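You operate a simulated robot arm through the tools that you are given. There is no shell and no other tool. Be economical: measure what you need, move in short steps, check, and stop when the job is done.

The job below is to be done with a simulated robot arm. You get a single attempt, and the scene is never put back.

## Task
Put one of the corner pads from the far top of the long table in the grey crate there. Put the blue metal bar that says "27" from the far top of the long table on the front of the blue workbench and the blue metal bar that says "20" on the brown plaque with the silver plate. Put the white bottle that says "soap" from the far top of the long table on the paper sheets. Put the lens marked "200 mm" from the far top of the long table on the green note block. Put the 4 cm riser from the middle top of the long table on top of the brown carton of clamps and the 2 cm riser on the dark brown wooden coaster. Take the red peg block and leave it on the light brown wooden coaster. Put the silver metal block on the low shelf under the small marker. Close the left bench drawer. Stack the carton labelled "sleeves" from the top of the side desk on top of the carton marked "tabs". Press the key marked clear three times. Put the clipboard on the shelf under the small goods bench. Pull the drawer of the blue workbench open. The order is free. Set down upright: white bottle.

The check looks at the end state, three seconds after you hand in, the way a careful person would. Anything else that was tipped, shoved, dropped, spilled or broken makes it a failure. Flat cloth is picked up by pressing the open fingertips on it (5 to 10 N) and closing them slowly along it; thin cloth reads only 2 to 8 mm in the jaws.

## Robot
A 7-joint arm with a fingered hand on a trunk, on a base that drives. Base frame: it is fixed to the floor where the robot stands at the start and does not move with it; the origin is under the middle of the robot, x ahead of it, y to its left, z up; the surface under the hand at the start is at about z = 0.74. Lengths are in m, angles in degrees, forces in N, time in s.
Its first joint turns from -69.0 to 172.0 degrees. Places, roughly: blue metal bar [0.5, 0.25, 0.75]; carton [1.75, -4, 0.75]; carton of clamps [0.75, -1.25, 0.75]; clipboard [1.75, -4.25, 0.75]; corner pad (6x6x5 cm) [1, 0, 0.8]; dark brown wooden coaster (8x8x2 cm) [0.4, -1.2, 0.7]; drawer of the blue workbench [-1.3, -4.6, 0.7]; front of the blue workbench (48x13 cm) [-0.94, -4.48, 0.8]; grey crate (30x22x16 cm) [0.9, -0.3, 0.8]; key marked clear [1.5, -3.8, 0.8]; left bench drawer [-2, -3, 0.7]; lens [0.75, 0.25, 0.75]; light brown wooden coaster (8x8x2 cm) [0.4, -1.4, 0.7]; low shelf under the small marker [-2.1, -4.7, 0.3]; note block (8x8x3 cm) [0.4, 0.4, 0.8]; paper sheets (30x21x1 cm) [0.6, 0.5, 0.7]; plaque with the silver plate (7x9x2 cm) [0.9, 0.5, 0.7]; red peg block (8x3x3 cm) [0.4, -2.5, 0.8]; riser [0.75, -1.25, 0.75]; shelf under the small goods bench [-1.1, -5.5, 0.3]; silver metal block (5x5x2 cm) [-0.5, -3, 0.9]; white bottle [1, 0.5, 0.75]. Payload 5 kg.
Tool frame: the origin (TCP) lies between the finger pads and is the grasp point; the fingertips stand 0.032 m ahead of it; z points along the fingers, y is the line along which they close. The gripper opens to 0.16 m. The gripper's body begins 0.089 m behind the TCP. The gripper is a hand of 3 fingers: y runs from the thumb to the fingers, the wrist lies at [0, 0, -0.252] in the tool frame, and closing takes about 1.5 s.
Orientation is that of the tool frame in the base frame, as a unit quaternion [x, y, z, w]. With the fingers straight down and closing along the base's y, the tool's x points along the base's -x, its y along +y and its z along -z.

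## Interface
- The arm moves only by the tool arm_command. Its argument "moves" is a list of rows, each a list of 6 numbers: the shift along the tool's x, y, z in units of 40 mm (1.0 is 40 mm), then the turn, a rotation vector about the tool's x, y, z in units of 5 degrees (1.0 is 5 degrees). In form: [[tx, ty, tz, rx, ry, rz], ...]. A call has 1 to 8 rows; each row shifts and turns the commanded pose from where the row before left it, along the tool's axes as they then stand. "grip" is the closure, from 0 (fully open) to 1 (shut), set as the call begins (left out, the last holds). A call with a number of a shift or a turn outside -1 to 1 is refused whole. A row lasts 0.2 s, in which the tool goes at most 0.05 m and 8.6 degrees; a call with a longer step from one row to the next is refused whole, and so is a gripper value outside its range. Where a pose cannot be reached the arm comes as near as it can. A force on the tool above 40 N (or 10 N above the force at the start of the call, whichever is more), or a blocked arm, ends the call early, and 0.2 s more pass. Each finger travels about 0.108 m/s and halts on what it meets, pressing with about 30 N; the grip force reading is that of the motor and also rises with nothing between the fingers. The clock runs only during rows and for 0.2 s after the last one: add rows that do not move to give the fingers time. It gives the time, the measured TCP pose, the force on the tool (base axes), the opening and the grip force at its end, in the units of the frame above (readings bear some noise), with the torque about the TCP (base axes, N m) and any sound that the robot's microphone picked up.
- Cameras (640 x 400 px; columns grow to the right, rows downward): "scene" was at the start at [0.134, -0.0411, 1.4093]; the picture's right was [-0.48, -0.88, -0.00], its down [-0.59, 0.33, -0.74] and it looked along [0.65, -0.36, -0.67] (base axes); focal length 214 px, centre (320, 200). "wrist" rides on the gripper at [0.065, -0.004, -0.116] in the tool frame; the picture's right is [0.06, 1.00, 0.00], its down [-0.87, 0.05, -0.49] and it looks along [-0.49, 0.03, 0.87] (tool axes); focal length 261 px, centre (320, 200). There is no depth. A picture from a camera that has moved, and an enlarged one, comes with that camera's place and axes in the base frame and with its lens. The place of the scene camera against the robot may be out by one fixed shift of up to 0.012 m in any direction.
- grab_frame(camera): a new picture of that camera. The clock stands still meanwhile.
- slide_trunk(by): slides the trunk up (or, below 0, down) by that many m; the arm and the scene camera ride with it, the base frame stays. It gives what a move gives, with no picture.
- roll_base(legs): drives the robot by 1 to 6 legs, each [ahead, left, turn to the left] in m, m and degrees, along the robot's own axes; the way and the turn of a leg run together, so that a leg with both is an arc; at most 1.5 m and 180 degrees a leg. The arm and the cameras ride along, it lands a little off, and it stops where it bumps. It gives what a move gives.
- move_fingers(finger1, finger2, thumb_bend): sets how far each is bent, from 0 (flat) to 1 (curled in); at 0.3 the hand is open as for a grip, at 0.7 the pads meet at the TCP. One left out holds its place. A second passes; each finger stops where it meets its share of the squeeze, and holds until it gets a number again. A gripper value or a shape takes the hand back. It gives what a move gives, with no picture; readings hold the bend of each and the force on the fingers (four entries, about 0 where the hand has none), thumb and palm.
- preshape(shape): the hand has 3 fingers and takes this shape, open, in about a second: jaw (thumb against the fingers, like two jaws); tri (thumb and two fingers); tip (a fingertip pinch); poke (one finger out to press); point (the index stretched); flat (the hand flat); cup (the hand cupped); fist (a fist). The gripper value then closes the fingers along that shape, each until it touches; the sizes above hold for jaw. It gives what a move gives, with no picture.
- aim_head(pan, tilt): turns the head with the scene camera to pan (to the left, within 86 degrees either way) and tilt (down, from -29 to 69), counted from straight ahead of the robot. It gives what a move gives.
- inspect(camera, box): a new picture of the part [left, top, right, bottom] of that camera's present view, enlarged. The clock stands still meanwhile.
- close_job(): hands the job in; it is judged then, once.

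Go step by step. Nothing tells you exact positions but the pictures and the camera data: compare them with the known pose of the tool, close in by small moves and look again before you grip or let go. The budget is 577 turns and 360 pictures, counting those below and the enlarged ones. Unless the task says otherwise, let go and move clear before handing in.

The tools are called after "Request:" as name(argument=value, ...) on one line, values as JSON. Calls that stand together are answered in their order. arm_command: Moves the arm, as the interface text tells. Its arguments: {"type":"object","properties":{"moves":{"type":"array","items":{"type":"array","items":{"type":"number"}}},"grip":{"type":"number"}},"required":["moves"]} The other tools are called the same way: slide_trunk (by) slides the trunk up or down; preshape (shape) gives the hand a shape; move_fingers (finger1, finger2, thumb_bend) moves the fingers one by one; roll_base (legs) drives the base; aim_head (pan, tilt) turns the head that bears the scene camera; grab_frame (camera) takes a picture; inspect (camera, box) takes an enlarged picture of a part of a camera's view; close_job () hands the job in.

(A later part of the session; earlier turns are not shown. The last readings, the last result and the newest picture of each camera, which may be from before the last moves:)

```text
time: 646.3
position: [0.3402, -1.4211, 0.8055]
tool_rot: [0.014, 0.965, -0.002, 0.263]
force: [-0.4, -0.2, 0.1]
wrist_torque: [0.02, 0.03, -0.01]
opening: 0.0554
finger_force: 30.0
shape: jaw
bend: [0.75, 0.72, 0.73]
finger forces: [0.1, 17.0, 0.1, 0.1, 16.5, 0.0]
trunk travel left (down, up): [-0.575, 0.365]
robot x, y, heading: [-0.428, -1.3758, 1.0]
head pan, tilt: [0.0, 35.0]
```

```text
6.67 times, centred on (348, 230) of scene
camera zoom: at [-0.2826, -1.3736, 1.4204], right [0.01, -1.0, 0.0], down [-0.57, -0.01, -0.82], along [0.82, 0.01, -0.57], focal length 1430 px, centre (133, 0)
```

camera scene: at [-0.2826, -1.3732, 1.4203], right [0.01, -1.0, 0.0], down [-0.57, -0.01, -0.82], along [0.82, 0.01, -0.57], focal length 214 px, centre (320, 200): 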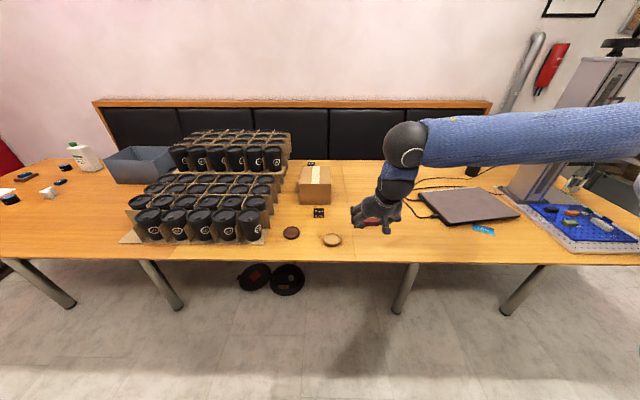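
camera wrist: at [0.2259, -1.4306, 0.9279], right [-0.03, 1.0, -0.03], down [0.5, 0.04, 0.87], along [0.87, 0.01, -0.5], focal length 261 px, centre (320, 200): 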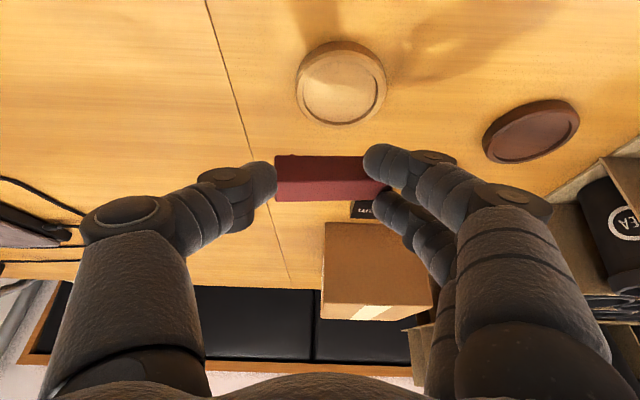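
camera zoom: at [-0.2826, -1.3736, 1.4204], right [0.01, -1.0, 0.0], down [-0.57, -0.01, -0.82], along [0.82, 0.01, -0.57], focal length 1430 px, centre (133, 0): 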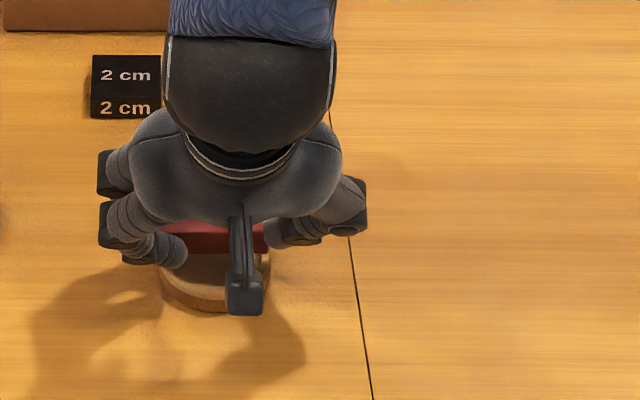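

Request:
arm_command(moves=[[0.05, 0, 0.09, 0, 0, 0], [0.05, 0, 0.09, 0, 0, 0], [0, 0, 0, 0, 0, 0]])

Request:
arm_command(moves=[[0.05, 0, 0.09, 0, 0, 0], [0, 0, 0, 0, 0, 0]])

Request:
grab_frame(camera="wrist")

```text
time: 647.1
position: [0.3414, -1.4199, 0.8015]
tool_rot: [0.015, 0.964, -0.001, 0.266]
force: [1.4, -3.1, 35.2]
wrist_torque: [1.0, -0.85, -0.12]
opening: 0.0564
finger_force: 30.4
shape: jaw
bend: [0.75, 0.73, 0.73]
finger forces: [0.0, 41.4, 0.0, 0.0, 21.5, 0.1]
trunk travel left (down, up): [-0.575, 0.365]
robot x, y, heading: [-0.4308, -1.3728, 0.9]
head pan, tilt: [0.0, 35.0]
```

```text
time: 647.5
position: [0.344, -1.4202, 0.8021]
tool_rot: [0.015, 0.963, 0.0, 0.268]
force: [-3.1, -3.0, 25.8]
wrist_torque: [0.72, -0.39, 0.04]
opening: 0.0568
finger_force: 29.7
shape: jaw
bend: [0.75, 0.73, 0.74]
finger forces: [1.5, 37.3, 0.1, 0.0, 20.3, 0.1]
trunk travel left (down, up): [-0.575, 0.365]
robot x, y, heading: [-0.4331, -1.3748, 0.7]
head pan, tilt: [0.0, 35.0]
stopped in row 1: the force on the tool passed its limit at 49 N (the readings are from after the stop); the commanded pose is now the measured one
```

```text
61 pictures are left
camera wrist: at [0.2282, -1.4207, 0.8666], right [-0.02, 1.0, -0.02], down [0.49, 0.03, 0.87], along [0.87, 0.01, -0.49], focal length 261 px, centre (320, 200)
```

wrist: 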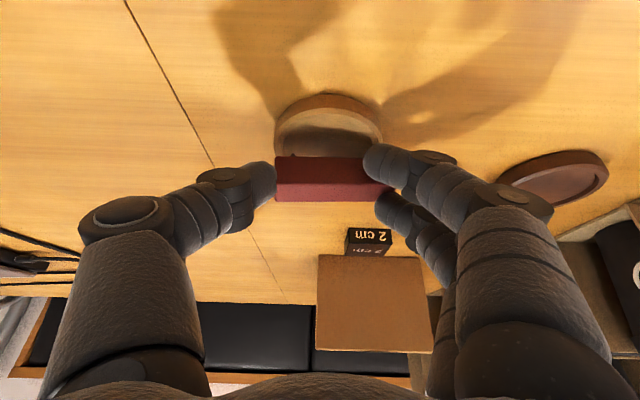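

Contact; the block is over the coaster. Ease off and release.

Request:
arm_command(moves=[[-0.02, 0, -0.035, 0, 0, 0], [0, 0, 0, 0, 0, 0]])

Request:
arm_command(moves=[[0, 0, 0, 0, 0, 0], [0, 0, 0, 0, 0, 0], [0, 0, 0, 0, 0, 0], [0, 0, -0.5, 0, 0, 0], [0, 0, -1, 0, 0, 0], [0, 0, -1, 0, 0, 0]], grip=0.3)

Request:
grab_frame(camera="wrist")

Request:
inspect(camera="scene", box=[270, 150, 390, 260])

```text
time: 648.1
position: [0.3422, -1.4204, 0.8013]
tool_rot: [0.014, 0.964, -0.001, 0.267]
force: [2.0, 0.2, 22.3]
wrist_torque: [0.74, -0.54, -0.02]
opening: 0.0567
finger_force: 29.7
shape: jaw
bend: [0.75, 0.73, 0.74]
finger forces: [0.0, 33.3, 0.1, 0.0, 18.0, 0.1]
trunk travel left (down, up): [-0.575, 0.365]
robot x, y, heading: [-0.4316, -1.3747, 0.7]
head pan, tilt: [0.0, 35.0]
```

```text
time: 649.5
position: [0.2907, -1.4198, 0.885]
tool_rot: [0.015, 0.964, -0.002, 0.266]
force: [-0.2, 0.1, -0.2]
wrist_torque: [-0.01, -0.01, -0.01]
opening: 0.1118
finger_force: 0.0
shape: jaw
bend: [0.67, 0.67, 0.64]
finger forces: [0.1, 0.0, 0.1, 0.0, 0.0, 0.0]
trunk travel left (down, up): [-0.575, 0.365]
robot x, y, heading: [-0.4274, -1.3755, 0.7]
head pan, tilt: [0.0, 35.0]
```

```text
60 pictures are left
camera wrist: at [0.1753, -1.4205, 0.9512], right [-0.02, 1.0, -0.03], down [0.5, 0.04, 0.87], along [0.87, 0.01, -0.5], focal length 261 px, centre (320, 200)
```

wrist: 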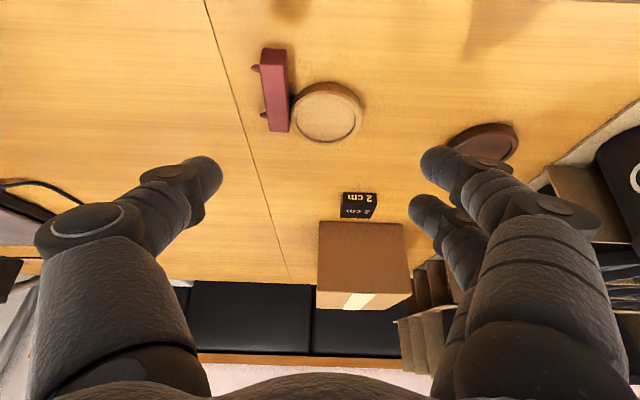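

```text
3.64 times, centred on (330, 205) of scene
camera zoom: at [-0.2837, -1.3731, 1.4203], right [0.01, -1.0, 0.0], down [-0.57, -0.01, -0.82], along [0.82, 0.01, -0.57], focal length 780 px, centre (284, 182)
```

zoom: 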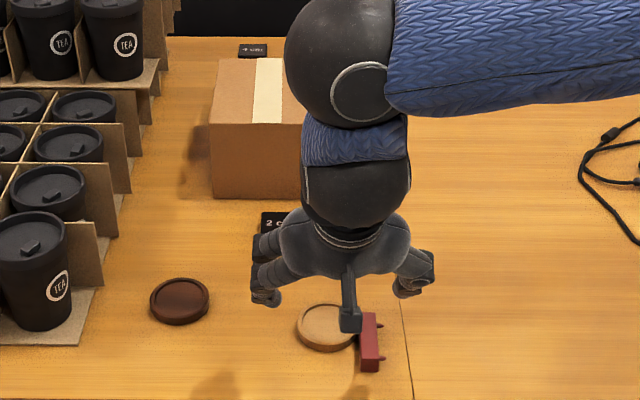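

The block tipped off and lies on its side right of the coaster (pegs sideways). I'll regrip it by its ends (along x) with a vertical, yawed hand and set it on the coaster lying on its side, which is stable.

Request:
arm_command(moves=[[-0.5, 0, -0.5, 0, 1, 0], [-0.5, 0, -0.5, 0, 1, 0], [-0.5, 0, -0.5, 0, 1, 0], [0, 0, 0, 0, 1, 0], [0, 0, 0, 0, 1, 0], [0, -0.5, 0, 0, 1, 1], [0, -0.5, 0, 0, 0, 1], [0, 0, 0, 0, 0, 1]])

Request:
arm_command(moves=[[0, 0, 0, 0, 0, 1], [0, 0, 0, 0, 0, 1], [0, 0, 0, 0, 0, 1], [0, 0, 0, 0, 0, 1], [0, 0, 0, 0, 0, 1], [0, 0, 0, 0, 0, 1], [0, 0, 0, 0, 0, 1], [0, 0, 0, 0, 0, 1]])

Request:
arm_command(moves=[[0, 0, 0, 0, 0, 1], [0, 0, 0, 0, 0, 1], [0, 0, 0, 0, 0, 1], [0, 0, 0, 0, 0, 1], [0, 0, 0, 0, 0, 1], [0, 0, 0, 0, 0, 1], [0, 0, 0, 0, 0, 1]])

Request:
grab_frame(camera="wrist")

```text
time: 651.3
position: [0.3164, -1.4604, 0.9659]
tool_rot: [0.145, 0.989, 0.006, 0.006]
force: [-0.3, -0.3, -0.6]
wrist_torque: [0.0, 0.0, 0.0]
opening: 0.1118
finger_force: 0.1
shape: jaw
bend: [0.67, 0.67, 0.64]
finger forces: [0.1, 0.1, 0.0, 0.0, 0.1, 0.0]
trunk travel left (down, up): [-0.575, 0.365]
robot x, y, heading: [-0.4294, -1.3744, 0.7]
head pan, tilt: [0.0, 35.0]
```

```text
time: 653.1
position: [0.3167, -1.4611, 0.9668]
tool_rot: [0.475, 0.88, 0.007, 0.003]
force: [-0.1, -0.6, 0.6]
wrist_torque: [-0.01, 0.05, -0.03]
opening: 0.1117
finger_force: 0.0
shape: jaw
bend: [0.67, 0.67, 0.64]
finger forces: [0.1, 0.0, 0.0, 0.0, 0.0, 0.0]
trunk travel left (down, up): [-0.575, 0.365]
robot x, y, heading: [-0.4276, -1.3723, 0.9]
head pan, tilt: [0.0, 35.0]
```

```text
time: 654.7
position: [0.3175, -1.4615, 0.9651]
tool_rot: [0.718, 0.696, 0.008, 0.001]
force: [-1.0, -0.5, 0.0]
wrist_torque: [0.04, 0.01, -0.01]
opening: 0.1117
finger_force: 0.0
shape: jaw
bend: [0.67, 0.67, 0.64]
finger forces: [0.0, 0.0, 0.1, 0.1, 0.0, 0.1]
trunk travel left (down, up): [-0.575, 0.365]
robot x, y, heading: [-0.432, -1.3766, 0.8]
head pan, tilt: [0.0, 35.0]
```

```text
58 pictures are left
camera wrist: at [0.3132, -1.3956, 1.0813], right [1.0, 0.03, 0.01], down [0.02, -0.87, 0.48], along [0.03, -0.48, -0.87], focal length 261 px, centre (320, 200)
```

wrist: 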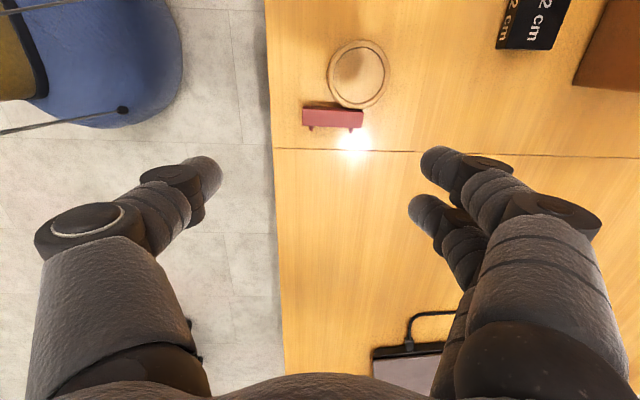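

Request:
arm_command(moves=[[0.03, 0.46, 0.5, 0, 0, 0], [0, 0, 0.9, 0, 0, 0], [0, 0, 0.9, 0, 0, 0], [0, 0, 0.9, 0, 0, 0], [0, 0, 0.9, 0, 0, 0], [0, 0, 0.4, 0, 0, 0], [0, 0, 0, 0, 0, 0]])

Request:
grab_frame(camera="wrist")

```text
time: 656.3
position: [0.3373, -1.4575, 0.7869]
tool_rot: [0.717, 0.697, 0.008, 0.002]
force: [-0.2, -0.1, -0.2]
wrist_torque: [0.01, 0.01, 0.01]
opening: 0.1118
finger_force: 0.1
shape: jaw
bend: [0.67, 0.67, 0.64]
finger forces: [0.1, 0.1, 0.0, 0.0, 0.0, 0.0]
trunk travel left (down, up): [-0.575, 0.365]
robot x, y, heading: [-0.4297, -1.3739, 0.7]
head pan, tilt: [0.0, 35.0]
```

```text
57 pictures are left
camera wrist: at [0.3342, -1.3923, 0.9021], right [1.0, 0.03, 0.01], down [0.02, -0.87, 0.48], along [0.03, -0.48, -0.87], focal length 261 px, centre (320, 200)
```

wrist: 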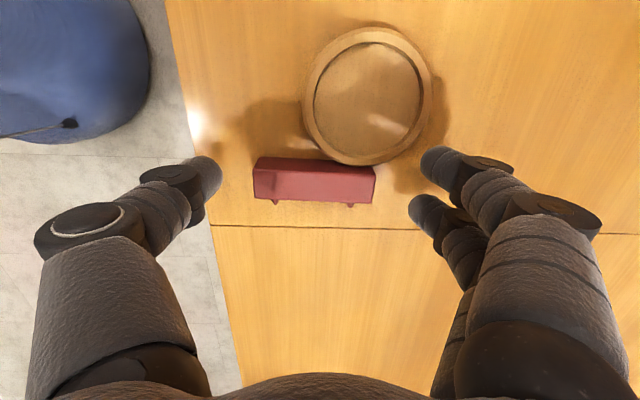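

Shift 8 mm away from the coaster and close.

Request:
arm_command(moves=[[-0.22, -0.05, 0.05, 0, 0, 0], [0, 0, 0, 0, 0, 0]])

Request:
arm_command(moves=[[0, 0, 0, 0, 0, 0], [0, 0, 0, 0, 0, 0], [0, 0, 0, 0, 0, 0], [0, 0, 0, 0, 0, 0], [0, 0, 0, 0, 0, 0]], grip=0.85)

Request:
grab_frame(camera="wrist")

```text
time: 656.9
position: [0.336, -1.4654, 0.7838]
tool_rot: [0.717, 0.697, 0.008, 0.002]
force: [-0.4, 0.3, -0.5]
wrist_torque: [0.01, 0.04, 0.0]
opening: 0.1116
finger_force: 0.0
shape: jaw
bend: [0.67, 0.67, 0.64]
finger forces: [0.1, 0.0, 0.1, 0.0, 0.1, 0.1]
trunk travel left (down, up): [-0.575, 0.365]
robot x, y, heading: [-0.4355, -1.3763, 0.5]
head pan, tilt: [0.0, 35.0]
```

```text
time: 658.1
position: [0.3362, -1.4661, 0.7824]
tool_rot: [0.717, 0.697, 0.008, 0.002]
force: [1.2, -0.1, 2.5]
wrist_torque: [-0.01, -0.12, 0.04]
opening: 0.0585
finger_force: 29.7
shape: jaw
bend: [0.73, 0.73, 0.7]
finger forces: [13.1, 14.2, 0.0, 0.0, 27.0, 0.0]
trunk travel left (down, up): [-0.575, 0.365]
robot x, y, heading: [-0.4301, -1.376, 0.8]
head pan, tilt: [0.0, 35.0]
```

```text
56 pictures are left
camera wrist: at [0.3318, -1.4012, 0.8999], right [1.0, 0.03, 0.01], down [0.02, -0.87, 0.48], along [0.03, -0.48, -0.87], focal length 261 px, centre (320, 200)
```

wrist: 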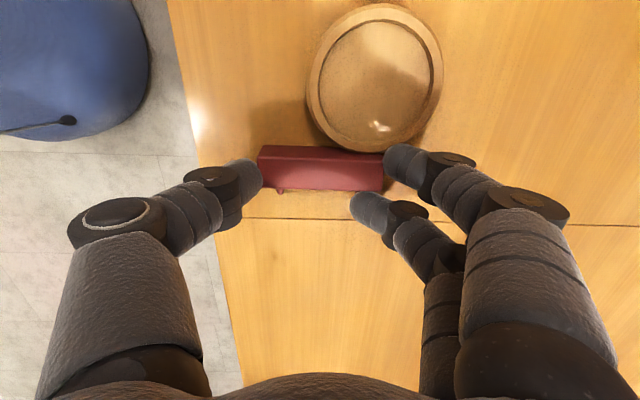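

Held between thumb and index. Lift 3 cm, shift onto the coaster's centre (0.3625, -1.411).

Request:
arm_command(moves=[[0, 0, -0.4, 0, 0, 0], [0, 0, -0.5, 0, 0, 0], [0.6, 0.35, 0, 0, 0, 0], [0.55, 0.34, 0, 0, 0, 0], [0, 0, 0, 0, 0, 0]])

Request:
grab_frame(camera="wrist")

```text
time: 659.3
position: [0.3637, -1.4217, 0.8207]
tool_rot: [0.717, 0.697, 0.008, 0.002]
force: [0.5, 0.4, 0.0]
wrist_torque: [0.01, -0.01, 0.0]
opening: 0.0582
finger_force: 29.9
shape: jaw
bend: [0.73, 0.73, 0.7]
finger forces: [13.3, 13.8, 0.0, 0.1, 27.1, 0.1]
trunk travel left (down, up): [-0.575, 0.365]
robot x, y, heading: [-0.43, -1.3776, 1.0]
head pan, tilt: [0.0, 35.0]
```

```text
55 pictures are left
camera wrist: at [0.3601, -1.3568, 0.9364], right [1.0, 0.03, 0.01], down [0.02, -0.87, 0.48], along [0.03, -0.48, -0.87], focal length 261 px, centre (320, 200)
```

wrist: 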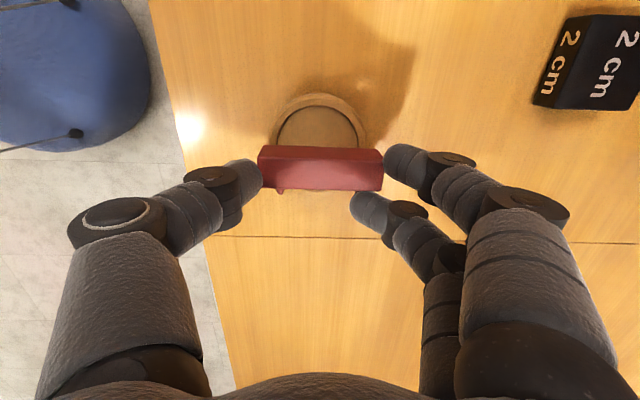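

Aligned. Lower to contact.

Request:
arm_command(moves=[[0, 0, 0.2, 0, 0, 0], [0, 0, 0.15, 0, 0, 0], [0, 0, 0, 0, 0, 0]])

Request:
arm_command(moves=[[0, 0, 0.08, 0, 0, 0], [0, 0, 0, 0, 0, 0]])

Request:
arm_command(moves=[[0, 0, 0.08, 0, 0, 0], [0, 0, 0, 0, 0, 0]])

```text
time: 660.1
position: [0.3628, -1.4221, 0.8062]
tool_rot: [0.717, 0.697, 0.008, 0.002]
force: [0.0, 0.2, 0.6]
wrist_torque: [0.01, 0.03, -0.01]
opening: 0.0582
finger_force: 30.2
shape: jaw
bend: [0.73, 0.73, 0.7]
finger forces: [13.3, 13.8, 0.1, 0.1, 27.0, 0.0]
trunk travel left (down, up): [-0.575, 0.365]
robot x, y, heading: [-0.434, -1.3728, 0.7]
head pan, tilt: [0.0, 35.0]
```

```text
time: 660.7
position: [0.3631, -1.4205, 0.8038]
tool_rot: [0.717, 0.697, 0.009, 0.002]
force: [0.3, -0.4, 0.2]
wrist_torque: [-0.01, -0.03, 0.01]
opening: 0.0582
finger_force: 29.5
shape: jaw
bend: [0.73, 0.73, 0.7]
finger forces: [13.3, 13.8, 0.1, 0.0, 27.0, 0.1]
trunk travel left (down, up): [-0.575, 0.365]
robot x, y, heading: [-0.43, -1.3769, 0.6]
head pan, tilt: [0.0, 35.0]
```

```text
time: 661.3
position: [0.3632, -1.4216, 0.7999]
tool_rot: [0.716, 0.698, 0.009, 0.002]
force: [0.1, 0.8, -0.3]
wrist_torque: [0.0, -0.02, -0.01]
opening: 0.0582
finger_force: 29.9
shape: jaw
bend: [0.73, 0.73, 0.7]
finger forces: [13.3, 13.9, 0.0, 0.0, 27.0, 0.1]
trunk travel left (down, up): [-0.575, 0.365]
robot x, y, heading: [-0.4294, -1.3758, 0.7]
head pan, tilt: [0.0, 35.0]
```

Request:
arm_command(moves=[[0, 0, 0.08, 0, 0, 0], [0, 0, 0, 0, 0, 0]])

Request:
arm_command(moves=[[0, 0, 0.08, 0, 0, 0], [0, 0, 0, 0, 0, 0]])

```text
time: 661.9
position: [0.364, -1.4212, 0.798]
tool_rot: [0.717, 0.697, 0.008, 0.002]
force: [0.5, 0.5, 11.0]
wrist_torque: [-0.06, -0.34, 0.03]
opening: 0.0585
finger_force: 30.2
shape: jaw
bend: [0.73, 0.73, 0.7]
finger forces: [14.6, 22.3, 0.0, 0.0, 28.5, 0.1]
trunk travel left (down, up): [-0.575, 0.365]
robot x, y, heading: [-0.4331, -1.3717, 0.8]
head pan, tilt: [0.0, 35.0]
```

```text
time: 662.5
position: [0.3648, -1.4213, 0.7973]
tool_rot: [0.717, 0.697, 0.009, 0.002]
force: [1.5, -0.7, 33.6]
wrist_torque: [-0.17, -0.48, 0.02]
opening: 0.059
finger_force: 30.1
shape: jaw
bend: [0.73, 0.73, 0.71]
finger forces: [16.2, 33.5, 0.0, 0.0, 32.0, 0.0]
trunk travel left (down, up): [-0.575, 0.365]
robot x, y, heading: [-0.4331, -1.3745, 0.8]
head pan, tilt: [0.0, 35.0]
```

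Contact. Ease off, open, lift.

Request:
arm_command(moves=[[0, 0, -0.1, 0, 0, 0], [0, 0, 0, 0, 0, 0]])

Request:
arm_command(moves=[[0, 0, 0, 0, 0, 0], [0, 0, 0, 0, 0, 0], [0, 0, 0, 0, 0, 0], [0, 0, -0.6, 0, 0, 0], [0, 0, -1, 0, 0, 0], [0, 0, -1, 0, 0, 0]], grip=0.25)

Request:
grab_frame(camera="wrist")

```text
time: 663.1
position: [0.3626, -1.4213, 0.7978]
tool_rot: [0.717, 0.697, 0.008, 0.002]
force: [2.1, 1.6, 14.6]
wrist_torque: [-0.02, -0.39, 0.03]
opening: 0.059
finger_force: 30.0
shape: jaw
bend: [0.73, 0.73, 0.71]
finger forces: [16.0, 31.9, 0.1, 0.1, 29.7, 0.0]
trunk travel left (down, up): [-0.575, 0.365]
robot x, y, heading: [-0.4323, -1.3767, 0.8]
head pan, tilt: [0.0, 35.0]
```

```text
time: 664.5
position: [0.3632, -1.4213, 0.9014]
tool_rot: [0.717, 0.697, 0.008, 0.002]
force: [0.0, 0.0, -0.2]
wrist_torque: [-0.01, -0.02, 0.01]
opening: 0.1197
finger_force: 0.0
shape: jaw
bend: [0.63, 0.63, 0.6]
finger forces: [0.0, 0.0, 0.0, 0.0, 0.1, 0.0]
trunk travel left (down, up): [-0.575, 0.365]
robot x, y, heading: [-0.4297, -1.3766, 0.5]
head pan, tilt: [0.0, 35.0]
```

```text
54 pictures are left
camera wrist: at [0.3588, -1.3575, 1.0176], right [1.0, 0.03, 0.01], down [0.02, -0.87, 0.49], along [0.03, -0.48, -0.87], focal length 261 px, centre (320, 200)
```

wrist: 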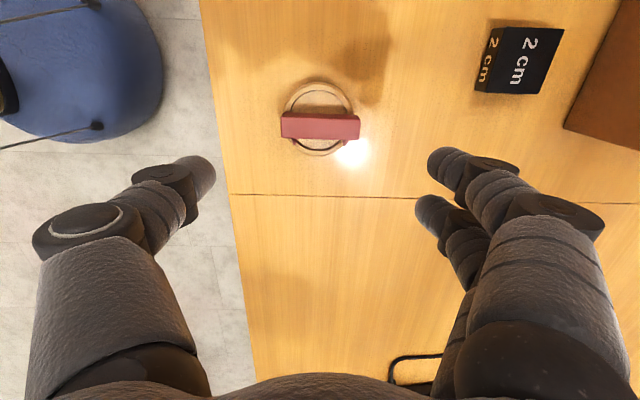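

Block sits on the light coaster. Next the 2 cm riser at about (0.545, -1.355): yaw back, roll closer, and look.

Request:
arm_command(moves=[[0, 0, -1, 0, 0, -1], [0, 0, -0.5, 0, 0, -1], [0, 0, 0, 0, 0, -1], [0, 0, 0, 0, 0, -1], [0, 0, 0, 0, 0, -1], [0, 0, 0, 0, 0, -1], [0, 0, 0, 0, 0, -1], [0, 0, 0, 0, 0, -1]])

Request:
arm_command(moves=[[0, 0, 0, 0, 0, -1], [0, 0, 0, 0, 0, -1], [0, 0, 0, 0, 0, -1], [0, 0, 0, 0, 0, -1], [0, 0, 0, 0, 0, -1], [0, 0, 0, 0, 0, -1], [0, 0, 0, 0, 0, -1], [0, 0, 0, 0, 0, -1]], grip=0.4)

Request:
arm_command(moves=[[0, 0, 0, 0, 0, -1], [0, 0, 0, 0, 0, -1], [0, 0, 0, 0, 0, 0]])

Request:
roll_base(legs=[[0.17, 0.08, -0.5]])

Request:
grab_frame(camera="wrist")

```text
time: 666.3
position: [0.3615, -1.4232, 0.9615]
tool_rot: [0.434, 0.901, 0.007, 0.005]
force: [0.1, -0.2, 0.0]
wrist_torque: [0.02, 0.04, 0.03]
opening: 0.1196
finger_force: 0.2
shape: jaw
bend: [0.63, 0.63, 0.6]
finger forces: [0.0, 0.0, 0.1, 0.1, 0.0, 0.1]
trunk travel left (down, up): [-0.575, 0.365]
robot x, y, heading: [-0.4346, -1.3732, 0.9]
head pan, tilt: [0.0, 35.0]
```

```text
time: 668.1
position: [0.3622, -1.4228, 0.9619]
tool_rot: [0.101, 0.995, 0.005, 0.007]
force: [0.0, -0.3, -0.1]
wrist_torque: [-0.01, 0.02, 0.04]
opening: 0.0966
finger_force: 0.0
shape: jaw
bend: [0.71, 0.71, 0.7]
finger forces: [0.0, 0.1, 0.1, 0.0, 0.1, 0.0]
trunk travel left (down, up): [-0.575, 0.365]
robot x, y, heading: [-0.4328, -1.3716, 1.0]
head pan, tilt: [0.0, 35.0]
```

```text
time: 668.9
position: [0.3623, -1.4234, 0.9631]
tool_rot: [0.014, 1.0, 0.004, 0.007]
force: [0.5, -0.7, 0.0]
wrist_torque: [0.01, 0.03, 0.0]
opening: 0.0963
finger_force: 0.1
shape: jaw
bend: [0.71, 0.71, 0.7]
finger forces: [0.0, 0.1, 0.0, 0.1, 0.1, 0.0]
trunk travel left (down, up): [-0.575, 0.365]
robot x, y, heading: [-0.4313, -1.3744, 0.4]
head pan, tilt: [0.0, 35.0]
```

```text
time: 670.4
position: [0.534, -1.3477, 0.9615]
tool_rot: [0.018, 1.0, 0.003, 0.006]
force: [-0.2, -0.6, -1.2]
wrist_torque: [-0.01, 0.01, 0.01]
opening: 0.0964
finger_force: 0.1
shape: jaw
bend: [0.71, 0.71, 0.7]
finger forces: [0.0, 0.1, 0.0, 0.1, 0.1, 0.0]
trunk travel left (down, up): [-0.575, 0.365]
robot x, y, heading: [-0.2568, -1.2883, 0.2]
head pan, tilt: [0.0, 35.0]
```

```text
53 pictures are left
camera wrist: at [0.4668, -1.3497, 1.0751], right [-0.03, 1.0, 0.01], down [0.86, 0.02, 0.5], along [0.5, 0.02, -0.86], focal length 261 px, centre (320, 200)
```

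wrist: 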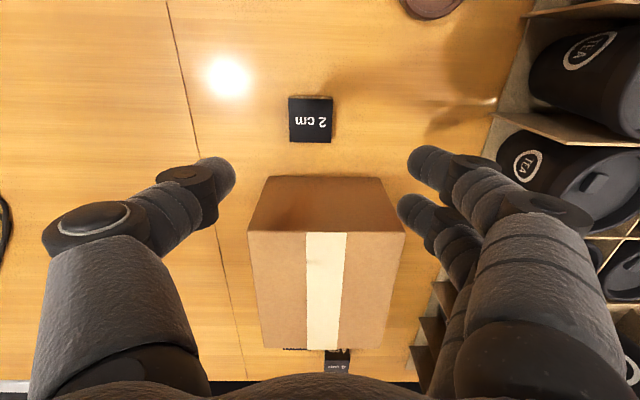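

2 cm riser at (0.541, -1.357), 5 cm wide. Clamps carton: x 0.626–0.824, y −1.417…−1.259, top z≈0.865. Grip the riser.

Request:
arm_command(moves=[[-0.18, -0.24, 0.9, 0, 0, 0], [0, 0, 0.9, 0, 0, 0], [0, 0, 0.9, 0, 0, 0], [0, 0, 0.9, 0, 0, 0], [0, 0, 0.9, 0, 0, 0], [0, 0, 0.1, 0, 0, 0], [0, 0, 0, 0, 0, 0]])

Request:
arm_command(moves=[[0, 0, 0, 0, 0, 0], [0, 0, 0, 0, 0, 0], [0, 0, 0, 0, 0, 0], [0, 0, 0, 0, 0, 0], [0, 0, 0, 0, 0, 0]], grip=0.9)

Request:
grab_frame(camera="wrist")

```text
time: 672.0
position: [0.542, -1.3573, 0.777]
tool_rot: [0.019, 1.0, 0.004, 0.007]
force: [-0.3, 0.0, -0.3]
wrist_torque: [0.0, -0.03, 0.01]
opening: 0.0966
finger_force: 0.1
shape: jaw
bend: [0.71, 0.71, 0.7]
finger forces: [0.0, 0.1, 0.1, 0.1, 0.1, 0.0]
trunk travel left (down, up): [-0.575, 0.365]
robot x, y, heading: [-0.2543, -1.2917, 0.4]
head pan, tilt: [0.0, 35.0]
```

```text
time: 673.2
position: [0.5411, -1.3574, 0.7786]
tool_rot: [0.018, 1.0, 0.005, 0.007]
force: [-0.2, 1.3, 0.3]
wrist_torque: [0.01, 0.03, 0.01]
opening: 0.0458
finger_force: 30.2
shape: jaw
bend: [0.73, 0.73, 0.7]
finger forces: [13.5, 13.7, 0.0, 0.0, 27.1, 0.0]
trunk travel left (down, up): [-0.575, 0.365]
robot x, y, heading: [-0.2624, -1.294, -0.0]
head pan, tilt: [0.0, 35.0]
```

```text
52 pictures are left
camera wrist: at [0.4754, -1.3591, 0.8918], right [-0.03, 1.0, 0.01], down [0.86, 0.02, 0.5], along [0.5, 0.02, -0.86], focal length 261 px, centre (320, 200)
```

wrist: 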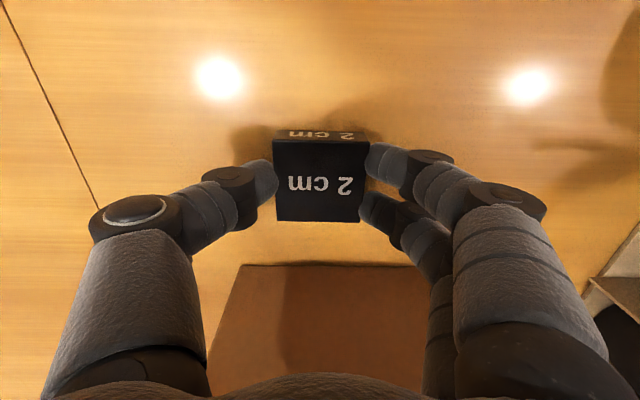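

Gripped. Lift and carry to the dark coaster (~(0.389, -1.247)).

Request:
arm_command(moves=[[0, 0, -0.9, 0, 0, 0], [0, 0, -1, 0, 0, 0], [0, 0, -0.6, 0, 0, 0], [0.9, 0.65, 0, 0, 0, 0], [0.9, 0.65, 0, 0, 0, 0], [0.9, 0.65, 0, 0, 0, 0], [0.8, 0.6, 0, 0, 0, 0], [0, 0, 0, 0, 0, 0]])

Request:
grab_frame(camera="wrist")

```text
time: 675.0
position: [0.4038, -1.2519, 0.8762]
tool_rot: [0.019, 1.0, 0.005, 0.007]
force: [0.7, -0.6, -1.2]
wrist_torque: [-0.01, 0.0, 0.0]
opening: 0.0451
finger_force: 29.9
shape: jaw
bend: [0.73, 0.73, 0.7]
finger forces: [13.5, 13.7, 0.1, 0.0, 27.1, 0.1]
trunk travel left (down, up): [-0.575, 0.365]
robot x, y, heading: [-0.2594, -1.2953, 0.4]
head pan, tilt: [0.0, 35.0]
```

```text
51 pictures are left
camera wrist: at [0.3368, -1.2534, 0.9904], right [-0.02, 1.0, 0.01], down [0.86, 0.02, 0.5], along [0.5, 0.02, -0.86], focal length 261 px, centre (320, 200)
```

wrist: 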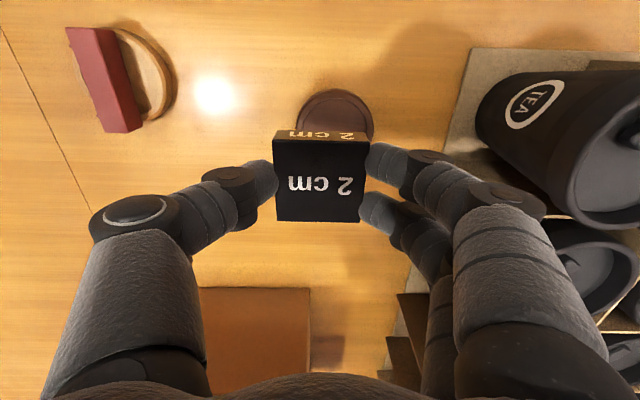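

A cup stands close on the finger side, so I'll yaw 90° (fingers toward +x) before lowering.

Request:
arm_command(moves=[[0, -0.3, 0, 0, 0, 1], [0, 0, 0, 0, 0, 1], [0, 0, 0, 0, 0, 1], [0, 0, 0, 0, 0, 1], [0, 0, 0, 0, 0, 1], [0, 0, 0, 0, 0, 1], [0, 0, 0, 0, 0, 1], [0, 0, 0, 0, 0, 1]])

Request:
arm_command(moves=[[0, 0, 0, 0, 0, 1], [0, 0, 0, 0, 0, 1], [0, 0, 0, 0, 0, 1], [0, 0, 0, 0, 0, 1], [0, 0, 0, 0, 0, 1], [0, 0, 0, 0, 0, 1], [0, 0, 0, 0, 0, 1], [0, 0, 0, 0, 0, 1]])

Request:
arm_command(moves=[[0, 0, 0, 0, 0, 1], [0, 0, 0, 0, 0, 0.6], [0.65, -0.16, 0, 0, 0, 0], [0, 0, 0, 0, 0, 0]])

Request:
grab_frame(camera="wrist")

```text
time: 676.8
position: [0.4042, -1.2627, 0.8763]
tool_rot: [0.36, 0.933, 0.006, 0.005]
force: [-0.7, 0.0, -1.7]
wrist_torque: [0.05, 0.0, -0.01]
opening: 0.0454
finger_force: 29.3
shape: jaw
bend: [0.73, 0.73, 0.7]
finger forces: [13.5, 13.7, 0.0, 0.1, 27.1, 0.0]
trunk travel left (down, up): [-0.575, 0.365]
robot x, y, heading: [-0.2609, -1.2958, 0.2]
head pan, tilt: [0.0, 35.0]
```

```text
time: 678.6
position: [0.4044, -1.2624, 0.8766]
tool_rot: [0.658, 0.753, 0.008, 0.003]
force: [0.5, 1.0, -1.0]
wrist_torque: [-0.06, 0.03, -0.02]
opening: 0.0452
finger_force: 29.1
shape: jaw
bend: [0.73, 0.73, 0.7]
finger forces: [13.5, 13.7, 0.1, 0.1, 27.2, 0.0]
trunk travel left (down, up): [-0.575, 0.365]
robot x, y, heading: [-0.2594, -1.2909, 0.3]
head pan, tilt: [0.0, 35.0]
```

```text
time: 679.6
position: [0.4584, -1.2561, 0.8708]
tool_rot: [0.705, 0.709, 0.007, 0.0]
force: [-0.2, -0.2, -1.6]
wrist_torque: [0.04, -0.02, 0.0]
opening: 0.0452
finger_force: 29.9
shape: jaw
bend: [0.73, 0.73, 0.7]
finger forces: [13.4, 13.8, 0.1, 0.0, 27.3, 0.0]
out of reach, approached as far as the arm can: row 1, 2, 3
trunk travel left (down, up): [-0.575, 0.365]
robot x, y, heading: [-0.2621, -1.2925, 0.0]
head pan, tilt: [0.0, 35.0]
```

```text
50 pictures are left
camera wrist: at [0.4532, -1.1919, 0.9856], right [1.0, 0.07, 0.01], down [0.05, -0.87, 0.48], along [0.04, -0.48, -0.88], focal length 261 px, centre (320, 200)
```

wrist: 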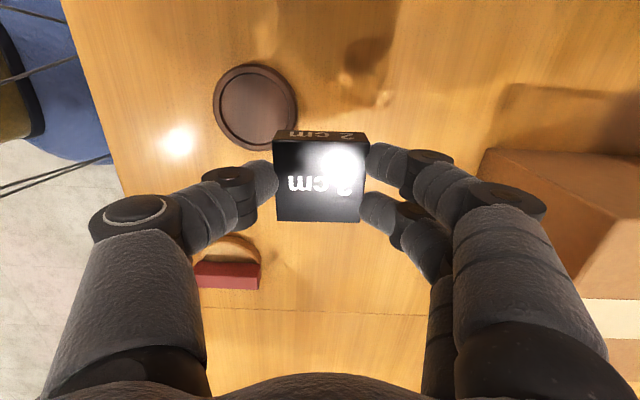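

Inner limit again; back the base 0.1 m and position over the coaster at (0.402, -1.235).

Request:
roll_base(legs=[[-0.12, 0, 0]])

Request:
arm_command(moves=[[0.27, 0.8, 0, 0, 0, 0], [0.26, 0.8, 0, 0, 0, 0], [0, 0, 0.5, 0, 0, 0], [0, 0, 0, 0, 0, 0]])

Request:
grab_frame(camera="wrist")

```text
time: 680.9
position: [0.3363, -1.2567, 0.8704]
tool_rot: [0.705, 0.709, 0.007, 0.001]
force: [0.0, 0.3, -0.6]
wrist_torque: [0.0, -0.04, 0.01]
opening: 0.0454
finger_force: 30.2
shape: jaw
bend: [0.73, 0.73, 0.7]
finger forces: [13.5, 13.7, 0.1, 0.0, 27.4, 0.0]
trunk travel left (down, up): [-0.575, 0.365]
robot x, y, heading: [-0.3828, -1.2955, -0.1]
head pan, tilt: [0.0, 35.0]
```

```text
time: 681.9
position: [0.4011, -1.235, 0.8501]
tool_rot: [0.705, 0.709, 0.008, 0.001]
force: [0.7, 0.9, -0.9]
wrist_torque: [-0.02, 0.03, -0.05]
opening: 0.0452
finger_force: 30.0
shape: jaw
bend: [0.73, 0.73, 0.7]
finger forces: [13.6, 13.8, 0.0, 0.0, 27.3, 0.1]
trunk travel left (down, up): [-0.575, 0.365]
robot x, y, heading: [-0.381, -1.2922, -0.0]
head pan, tilt: [0.0, 35.0]
```

```text
49 pictures are left
camera wrist: at [0.3961, -1.1703, 0.9663], right [1.0, 0.07, 0.01], down [0.05, -0.87, 0.48], along [0.04, -0.48, -0.88], focal length 261 px, centre (320, 200)
```

wrist: 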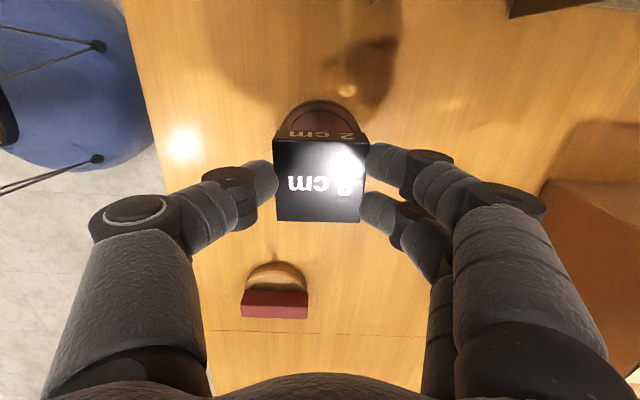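

Aligned. Lower to contact.

Request:
arm_command(moves=[[0.1, 0.04, 0.6, 0, 0, 0], [0, 0, 0.6, 0, 0, 0], [0, 0, 0, 0, 0, 0]])

Request:
arm_command(moves=[[0, 0, 0.1, 0, 0, 0], [0, 0, 0, 0, 0, 0]])

Request:
arm_command(moves=[[0, 0, 0.08, 0, 0, 0], [0, 0, 0, 0, 0, 0]])

```text
time: 682.6
position: [0.4048, -1.2306, 0.802]
tool_rot: [0.705, 0.709, 0.007, 0.0]
force: [-0.5, -0.5, -1.3]
wrist_torque: [0.01, 0.05, 0.0]
opening: 0.0455
finger_force: 30.3
shape: jaw
bend: [0.73, 0.73, 0.7]
finger forces: [13.6, 13.6, 0.0, 0.1, 27.3, 0.1]
trunk travel left (down, up): [-0.575, 0.365]
robot x, y, heading: [-0.379, -1.2912, 0.2]
head pan, tilt: [0.0, 35.0]
```

```text
time: 683.2
position: [0.4029, -1.2305, 0.7981]
tool_rot: [0.705, 0.709, 0.008, -0.001]
force: [-0.3, -0.1, -1.4]
wrist_torque: [-0.01, 0.01, 0.0]
opening: 0.0454
finger_force: 30.3
shape: jaw
bend: [0.73, 0.73, 0.7]
finger forces: [13.6, 13.7, 0.0, 0.0, 27.3, 0.0]
trunk travel left (down, up): [-0.575, 0.365]
robot x, y, heading: [-0.38, -1.2903, 0.2]
head pan, tilt: [0.0, 35.0]
```

```text
time: 683.9
position: [0.4041, -1.2302, 0.7958]
tool_rot: [0.705, 0.709, 0.008, -0.001]
force: [-0.5, -0.1, -1.3]
wrist_torque: [-0.03, 0.01, -0.02]
opening: 0.0452
finger_force: 29.9
shape: jaw
bend: [0.73, 0.73, 0.7]
finger forces: [13.6, 13.6, 0.1, 0.1, 27.3, 0.1]
trunk travel left (down, up): [-0.575, 0.365]
robot x, y, heading: [-0.3791, -1.2923, -0.1]
head pan, tilt: [0.0, 35.0]
```

Request:
arm_command(moves=[[0, 0, 0.08, 0, 0, 0], [0, 0, 0, 0, 0, 0]])

Request:
arm_command(moves=[[0, 0, 0.08, 0, 0, 0], [0, 0, 0, 0, 0, 0]])

```text
time: 684.5
position: [0.4047, -1.2316, 0.7919]
tool_rot: [0.705, 0.709, 0.007, -0.001]
force: [0.0, 0.1, 1.1]
wrist_torque: [-0.09, 0.03, -0.04]
opening: 0.0455
finger_force: 30.0
shape: jaw
bend: [0.73, 0.73, 0.7]
finger forces: [13.6, 14.3, 0.0, 0.1, 27.9, 0.0]
trunk travel left (down, up): [-0.575, 0.365]
robot x, y, heading: [-0.3802, -1.2903, 0.1]
head pan, tilt: [0.0, 35.0]
```

```text
time: 685.0
position: [0.4027, -1.2304, 0.7899]
tool_rot: [0.706, 0.708, 0.009, -0.001]
force: [1.6, 0.0, 19.2]
wrist_torque: [-0.1, -0.06, 0.01]
opening: 0.046
finger_force: 29.8
shape: jaw
bend: [0.73, 0.74, 0.7]
finger forces: [15.7, 17.3, 0.0, 0.1, 31.9, 0.0]
trunk travel left (down, up): [-0.575, 0.365]
robot x, y, heading: [-0.382, -1.294, -0.0]
head pan, tilt: [0.0, 35.0]
```

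Contact. Release and lift.

Request:
arm_command(moves=[[0, 0, -0.05, 0, 0, 0], [0, 0, 0, 0, 0, 0], [0, 0, 0, 0, 0, 0], [0, 0, 0, 0, 0, 0]], grip=0.5)

Request:
arm_command(moves=[[0, 0, -1, 0, 0, 0], [0, 0, -1, 0, 0, 0], [0, 0, -1, 0, 0, 0], [0, 0, -1, 0, 0, 0], [0, 0, 0, 0, 0, 0]])

Request:
grab_frame(camera="wrist")

Request:
inspect(camera="scene", box=[260, 150, 380, 250])

```text
time: 686.0
position: [0.4036, -1.2302, 0.7919]
tool_rot: [0.705, 0.709, 0.007, 0.0]
force: [0.5, -0.1, -0.2]
wrist_torque: [0.0, 0.0, 0.02]
opening: 0.0791
finger_force: 0.1
shape: jaw
bend: [0.72, 0.72, 0.7]
finger forces: [0.1, 0.0, 0.0, 0.0, 0.0, 0.0]
trunk travel left (down, up): [-0.575, 0.365]
robot x, y, heading: [-0.385, -1.2923, 0.0]
head pan, tilt: [0.0, 35.0]
```

```text
time: 687.2
position: [0.4024, -1.2335, 0.9514]
tool_rot: [0.706, 0.708, 0.007, -0.001]
force: [0.0, 0.5, -0.1]
wrist_torque: [0.01, 0.03, 0.0]
opening: 0.0795
finger_force: 0.1
shape: jaw
bend: [0.72, 0.72, 0.7]
finger forces: [0.0, 0.0, 0.0, 0.1, 0.1, 0.0]
trunk travel left (down, up): [-0.575, 0.365]
robot x, y, heading: [-0.3817, -1.2956, -0.3]
head pan, tilt: [0.0, 35.0]
```

```text
48 pictures are left
camera wrist: at [0.3971, -1.1684, 1.0682], right [1.0, 0.07, 0.01], down [0.05, -0.87, 0.48], along [0.04, -0.48, -0.88], focal length 261 px, centre (320, 200)
```

wrist: 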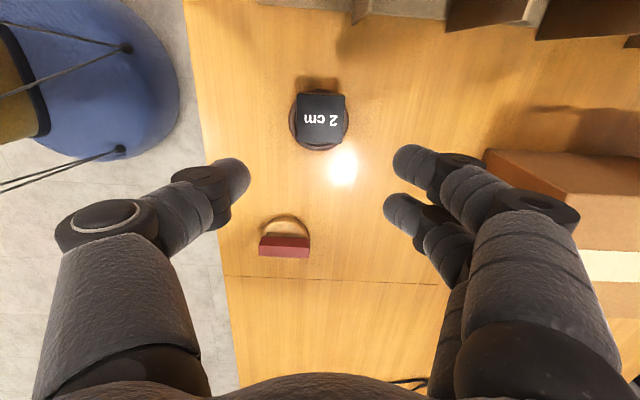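

```text
4.00 times, centred on (320, 200) of scene
camera zoom: at [-0.2315, -1.2936, 1.4202], right [0.0, -1.0, 0.0], down [-0.57, 0.0, -0.82], along [0.82, 0.0, -0.57], focal length 858 px, centre (320, 200)
```

zoom: 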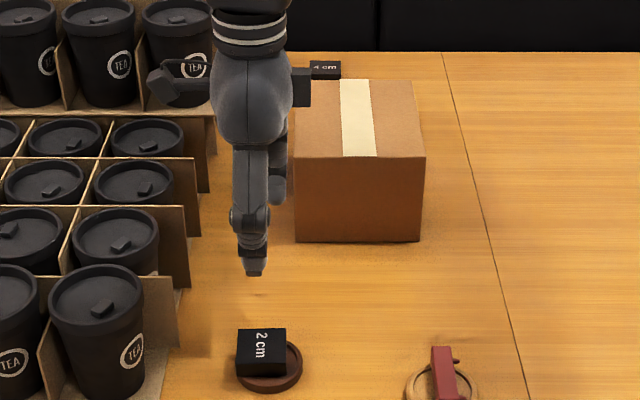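

The 2 cm riser is on the dark coaster. The 4 cm riser stands behind the carton near (1.03, -1.30). Raise, yaw back, roll closer, and look.

Request:
arm_command(moves=[[0, 0, -1, 0, 0, -1], [0, 0, -1, 0, 0, -1], [0, 0, -1, 0, 0, -1], [0, 0, 0, 0, 0, -1], [0, 0, 0, 0, 0, -1], [0, 0, 0, 0, 0, -1], [0, 0, 0, 0, 0, -1], [0, 0, 0, 0, 0, -1]])

Request:
arm_command(moves=[[0, 0, 0, 0, 0, -1], [0, 0, 0, 0, 0, -1], [0, 0, 0, 0, 0, -1], [0, 0, 0, 0, 0, -1], [0, 0, 0, 0, 0, -1], [0, 0, 0, 0, 0, -1], [0, 0, 0, 0, 0, -1], [0, 0, 0, 0, 0, -1]])

Request:
arm_command(moves=[[0, 0, 0, 0, 0, -1], [0, 0, 0, 0, 0, -0.9], [0, 0, 0, 0, 0, 0]])

Request:
roll_base(legs=[[0.4, -0.04, 0]])

Request:
grab_frame(camera="wrist")

```text
time: 689.0
position: [0.4006, -1.2335, 1.0717]
tool_rot: [0.42, 0.908, 0.007, 0.002]
force: [-0.1, 0.1, -0.5]
wrist_torque: [0.03, -0.01, -0.02]
opening: 0.0796
finger_force: 0.1
shape: jaw
bend: [0.72, 0.72, 0.7]
finger forces: [0.0, 0.0, 0.1, 0.1, 0.1, 0.1]
trunk travel left (down, up): [-0.575, 0.365]
robot x, y, heading: [-0.3799, -1.2944, 0.4]
head pan, tilt: [0.0, 35.0]
```

```text
time: 690.9
position: [0.4011, -1.2328, 1.0708]
tool_rot: [0.085, 0.996, 0.006, 0.005]
force: [-0.6, 1.2, 0.4]
wrist_torque: [0.0, -0.01, -0.01]
opening: 0.0795
finger_force: 0.1
shape: jaw
bend: [0.72, 0.72, 0.7]
finger forces: [0.0, 0.0, 0.1, 0.0, 0.0, 0.0]
trunk travel left (down, up): [-0.575, 0.365]
robot x, y, heading: [-0.3824, -1.2926, -0.2]
head pan, tilt: [0.0, 35.0]
```

```text
time: 691.6
position: [0.4006, -1.2346, 1.0708]
tool_rot: [0.002, 1.0, 0.006, 0.005]
force: [-0.6, -0.1, 0.1]
wrist_torque: [0.0, 0.01, 0.0]
opening: 0.0797
finger_force: 0.0
shape: jaw
bend: [0.72, 0.72, 0.7]
finger forces: [0.0, 0.1, 0.1, 0.0, 0.0, 0.0]
trunk travel left (down, up): [-0.575, 0.365]
robot x, y, heading: [-0.3819, -1.2927, 0.1]
head pan, tilt: [0.0, 35.0]
```

```text
time: 694.1
position: [0.7993, -1.2673, 1.0701]
tool_rot: [-0.001, 1.0, 0.005, 0.004]
force: [-0.2, 0.6, -0.9]
wrist_torque: [0.0, 0.05, -0.02]
opening: 0.0794
finger_force: 0.1
shape: jaw
bend: [0.72, 0.72, 0.7]
finger forces: [0.0, 0.0, 0.1, 0.1, 0.0, 0.0]
trunk travel left (down, up): [-0.575, 0.365]
robot x, y, heading: [0.0186, -1.3297, 0.4]
head pan, tilt: [0.0, 35.0]
```

```text
46 pictures are left
camera wrist: at [0.734, -1.2713, 1.185], right [-0.06, 1.0, 0.01], down [0.86, 0.05, 0.5], along [0.5, 0.04, -0.87], focal length 261 px, centre (320, 200)
```

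wrist: 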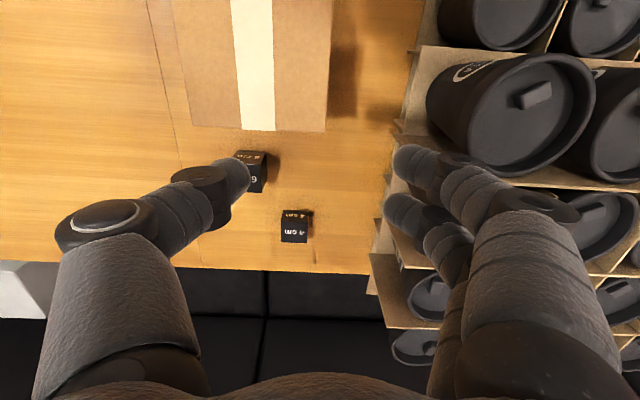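

4 cm riser at (1.05, -1.298); 6 cm riser at (0.92, -1.357). Tilt 30° and move to a stand-off above and in front of it.

Request:
arm_command(moves=[[0, -0.13, 0, 0, -1, 0], [0, -0.13, 0, 0, -1, 0], [0, -0.13, 0, 0, -1, 0], [0, -0.13, 0, 0, -1, 0], [0, -0.13, 0, 0, -1, 0], [0, -0.13, 0, 0, -1, 0]])

Request:
arm_command(moves=[[-0.225, 0, 0.885, 0, 0, 0], [-0.225, 0, 0.885, 0, 0, 0], [-0.225, 0, 0.885, 0, 0, 0], [-0.225, 0, 0.885, 0, 0, 0], [-0.225, 0, 0.885, 0, 0, 0], [-0.225, 0, 0.885, 0, 0, 0], [-0.225, 0, 0.885, 0, 0, 0], [0, 0, 0, 0, 0, 0]])

Request:
grab_frame(camera="wrist")

```text
time: 695.5
position: [0.7982, -1.2979, 1.0698]
tool_rot: [0.0, 0.964, 0.005, 0.265]
force: [0.3, -0.7, -0.1]
wrist_torque: [-0.04, 0.01, -0.01]
opening: 0.0795
finger_force: 0.1
shape: jaw
bend: [0.72, 0.72, 0.7]
finger forces: [0.0, 0.0, 0.1, 0.1, 0.1, 0.1]
trunk travel left (down, up): [-0.575, 0.365]
robot x, y, heading: [0.0181, -1.3303, 0.5]
head pan, tilt: [0.0, 35.0]
```

```text
time: 697.3
position: [0.9794, -1.2965, 0.8896]
tool_rot: [0.001, 0.965, 0.005, 0.263]
force: [-0.6, 0.2, 0.0]
wrist_torque: [0.0, -0.02, 0.02]
opening: 0.0796
finger_force: 0.0
shape: jaw
bend: [0.72, 0.72, 0.7]
finger forces: [0.0, 0.0, 0.0, 0.0, 0.1, 0.0]
trunk travel left (down, up): [-0.575, 0.365]
robot x, y, heading: [0.0159, -1.3303, 0.3]
head pan, tilt: [0.0, 35.0]
```

```text
45 pictures are left
camera wrist: at [0.8645, -1.3007, 0.9558], right [-0.06, 1.0, -0.02], down [0.5, 0.05, 0.87], along [0.87, 0.04, -0.5], focal length 261 px, centre (320, 200)
```

wrist: 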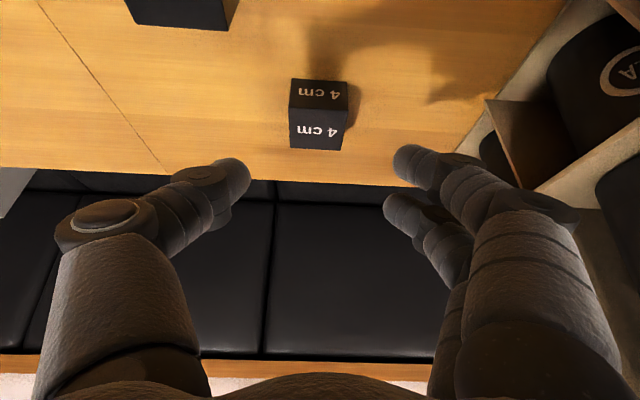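

Centred. Advance and close.

Request:
arm_command(moves=[[0.05, 0, 0.8, 0, 0, 0], [0.05, 0, 0.8, 0, 0, 0], [0.05, 0, 0.8, 0, 0, 0], [0.04, 0, 0.45, 0, 0, 0], [0, 0, 0, 0, 0, 0]])

Request:
arm_command(moves=[[0, 0, 0, 0, 0, 0], [0, 0, 0, 0, 0, 0], [0, 0, 0, 0, 0, 0], [0, 0, 0, 0, 0, 0], [0, 0, 0, 0, 0, 0]], grip=0.9)

Request:
grab_frame(camera="wrist")

```text
time: 698.5
position: [1.0315, -1.2946, 0.7871]
tool_rot: [0.0, 0.964, 0.005, 0.265]
force: [-0.1, 0.2, 0.5]
wrist_torque: [0.0, 0.03, -0.02]
opening: 0.0796
finger_force: 0.0
shape: jaw
bend: [0.72, 0.72, 0.7]
finger forces: [0.1, 0.0, 0.1, 0.0, 0.0, 0.0]
trunk travel left (down, up): [-0.575, 0.365]
robot x, y, heading: [0.0173, -1.3292, 0.5]
head pan, tilt: [0.0, 35.0]
```

```text
time: 699.7
position: [1.0319, -1.296, 0.7872]
tool_rot: [0.002, 0.965, 0.005, 0.263]
force: [0.0, 0.8, 0.2]
wrist_torque: [-0.01, 0.06, 0.0]
opening: 0.0454
finger_force: 30.0
shape: jaw
bend: [0.73, 0.73, 0.7]
finger forces: [13.5, 13.6, 0.1, 0.0, 27.2, 0.0]
trunk travel left (down, up): [-0.575, 0.365]
robot x, y, heading: [0.0191, -1.3299, 0.5]
head pan, tilt: [0.0, 35.0]
```

```text
44 pictures are left
camera wrist: at [0.9165, -1.2994, 0.8526], right [-0.06, 1.0, -0.02], down [0.5, 0.05, 0.87], along [0.87, 0.04, -0.5], focal length 261 px, centre (320, 200)
```

wrist: 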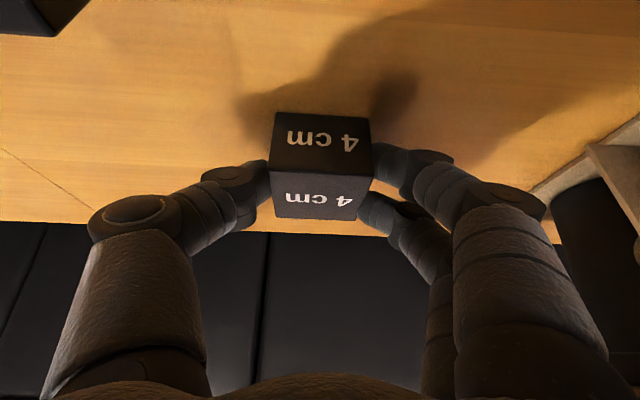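

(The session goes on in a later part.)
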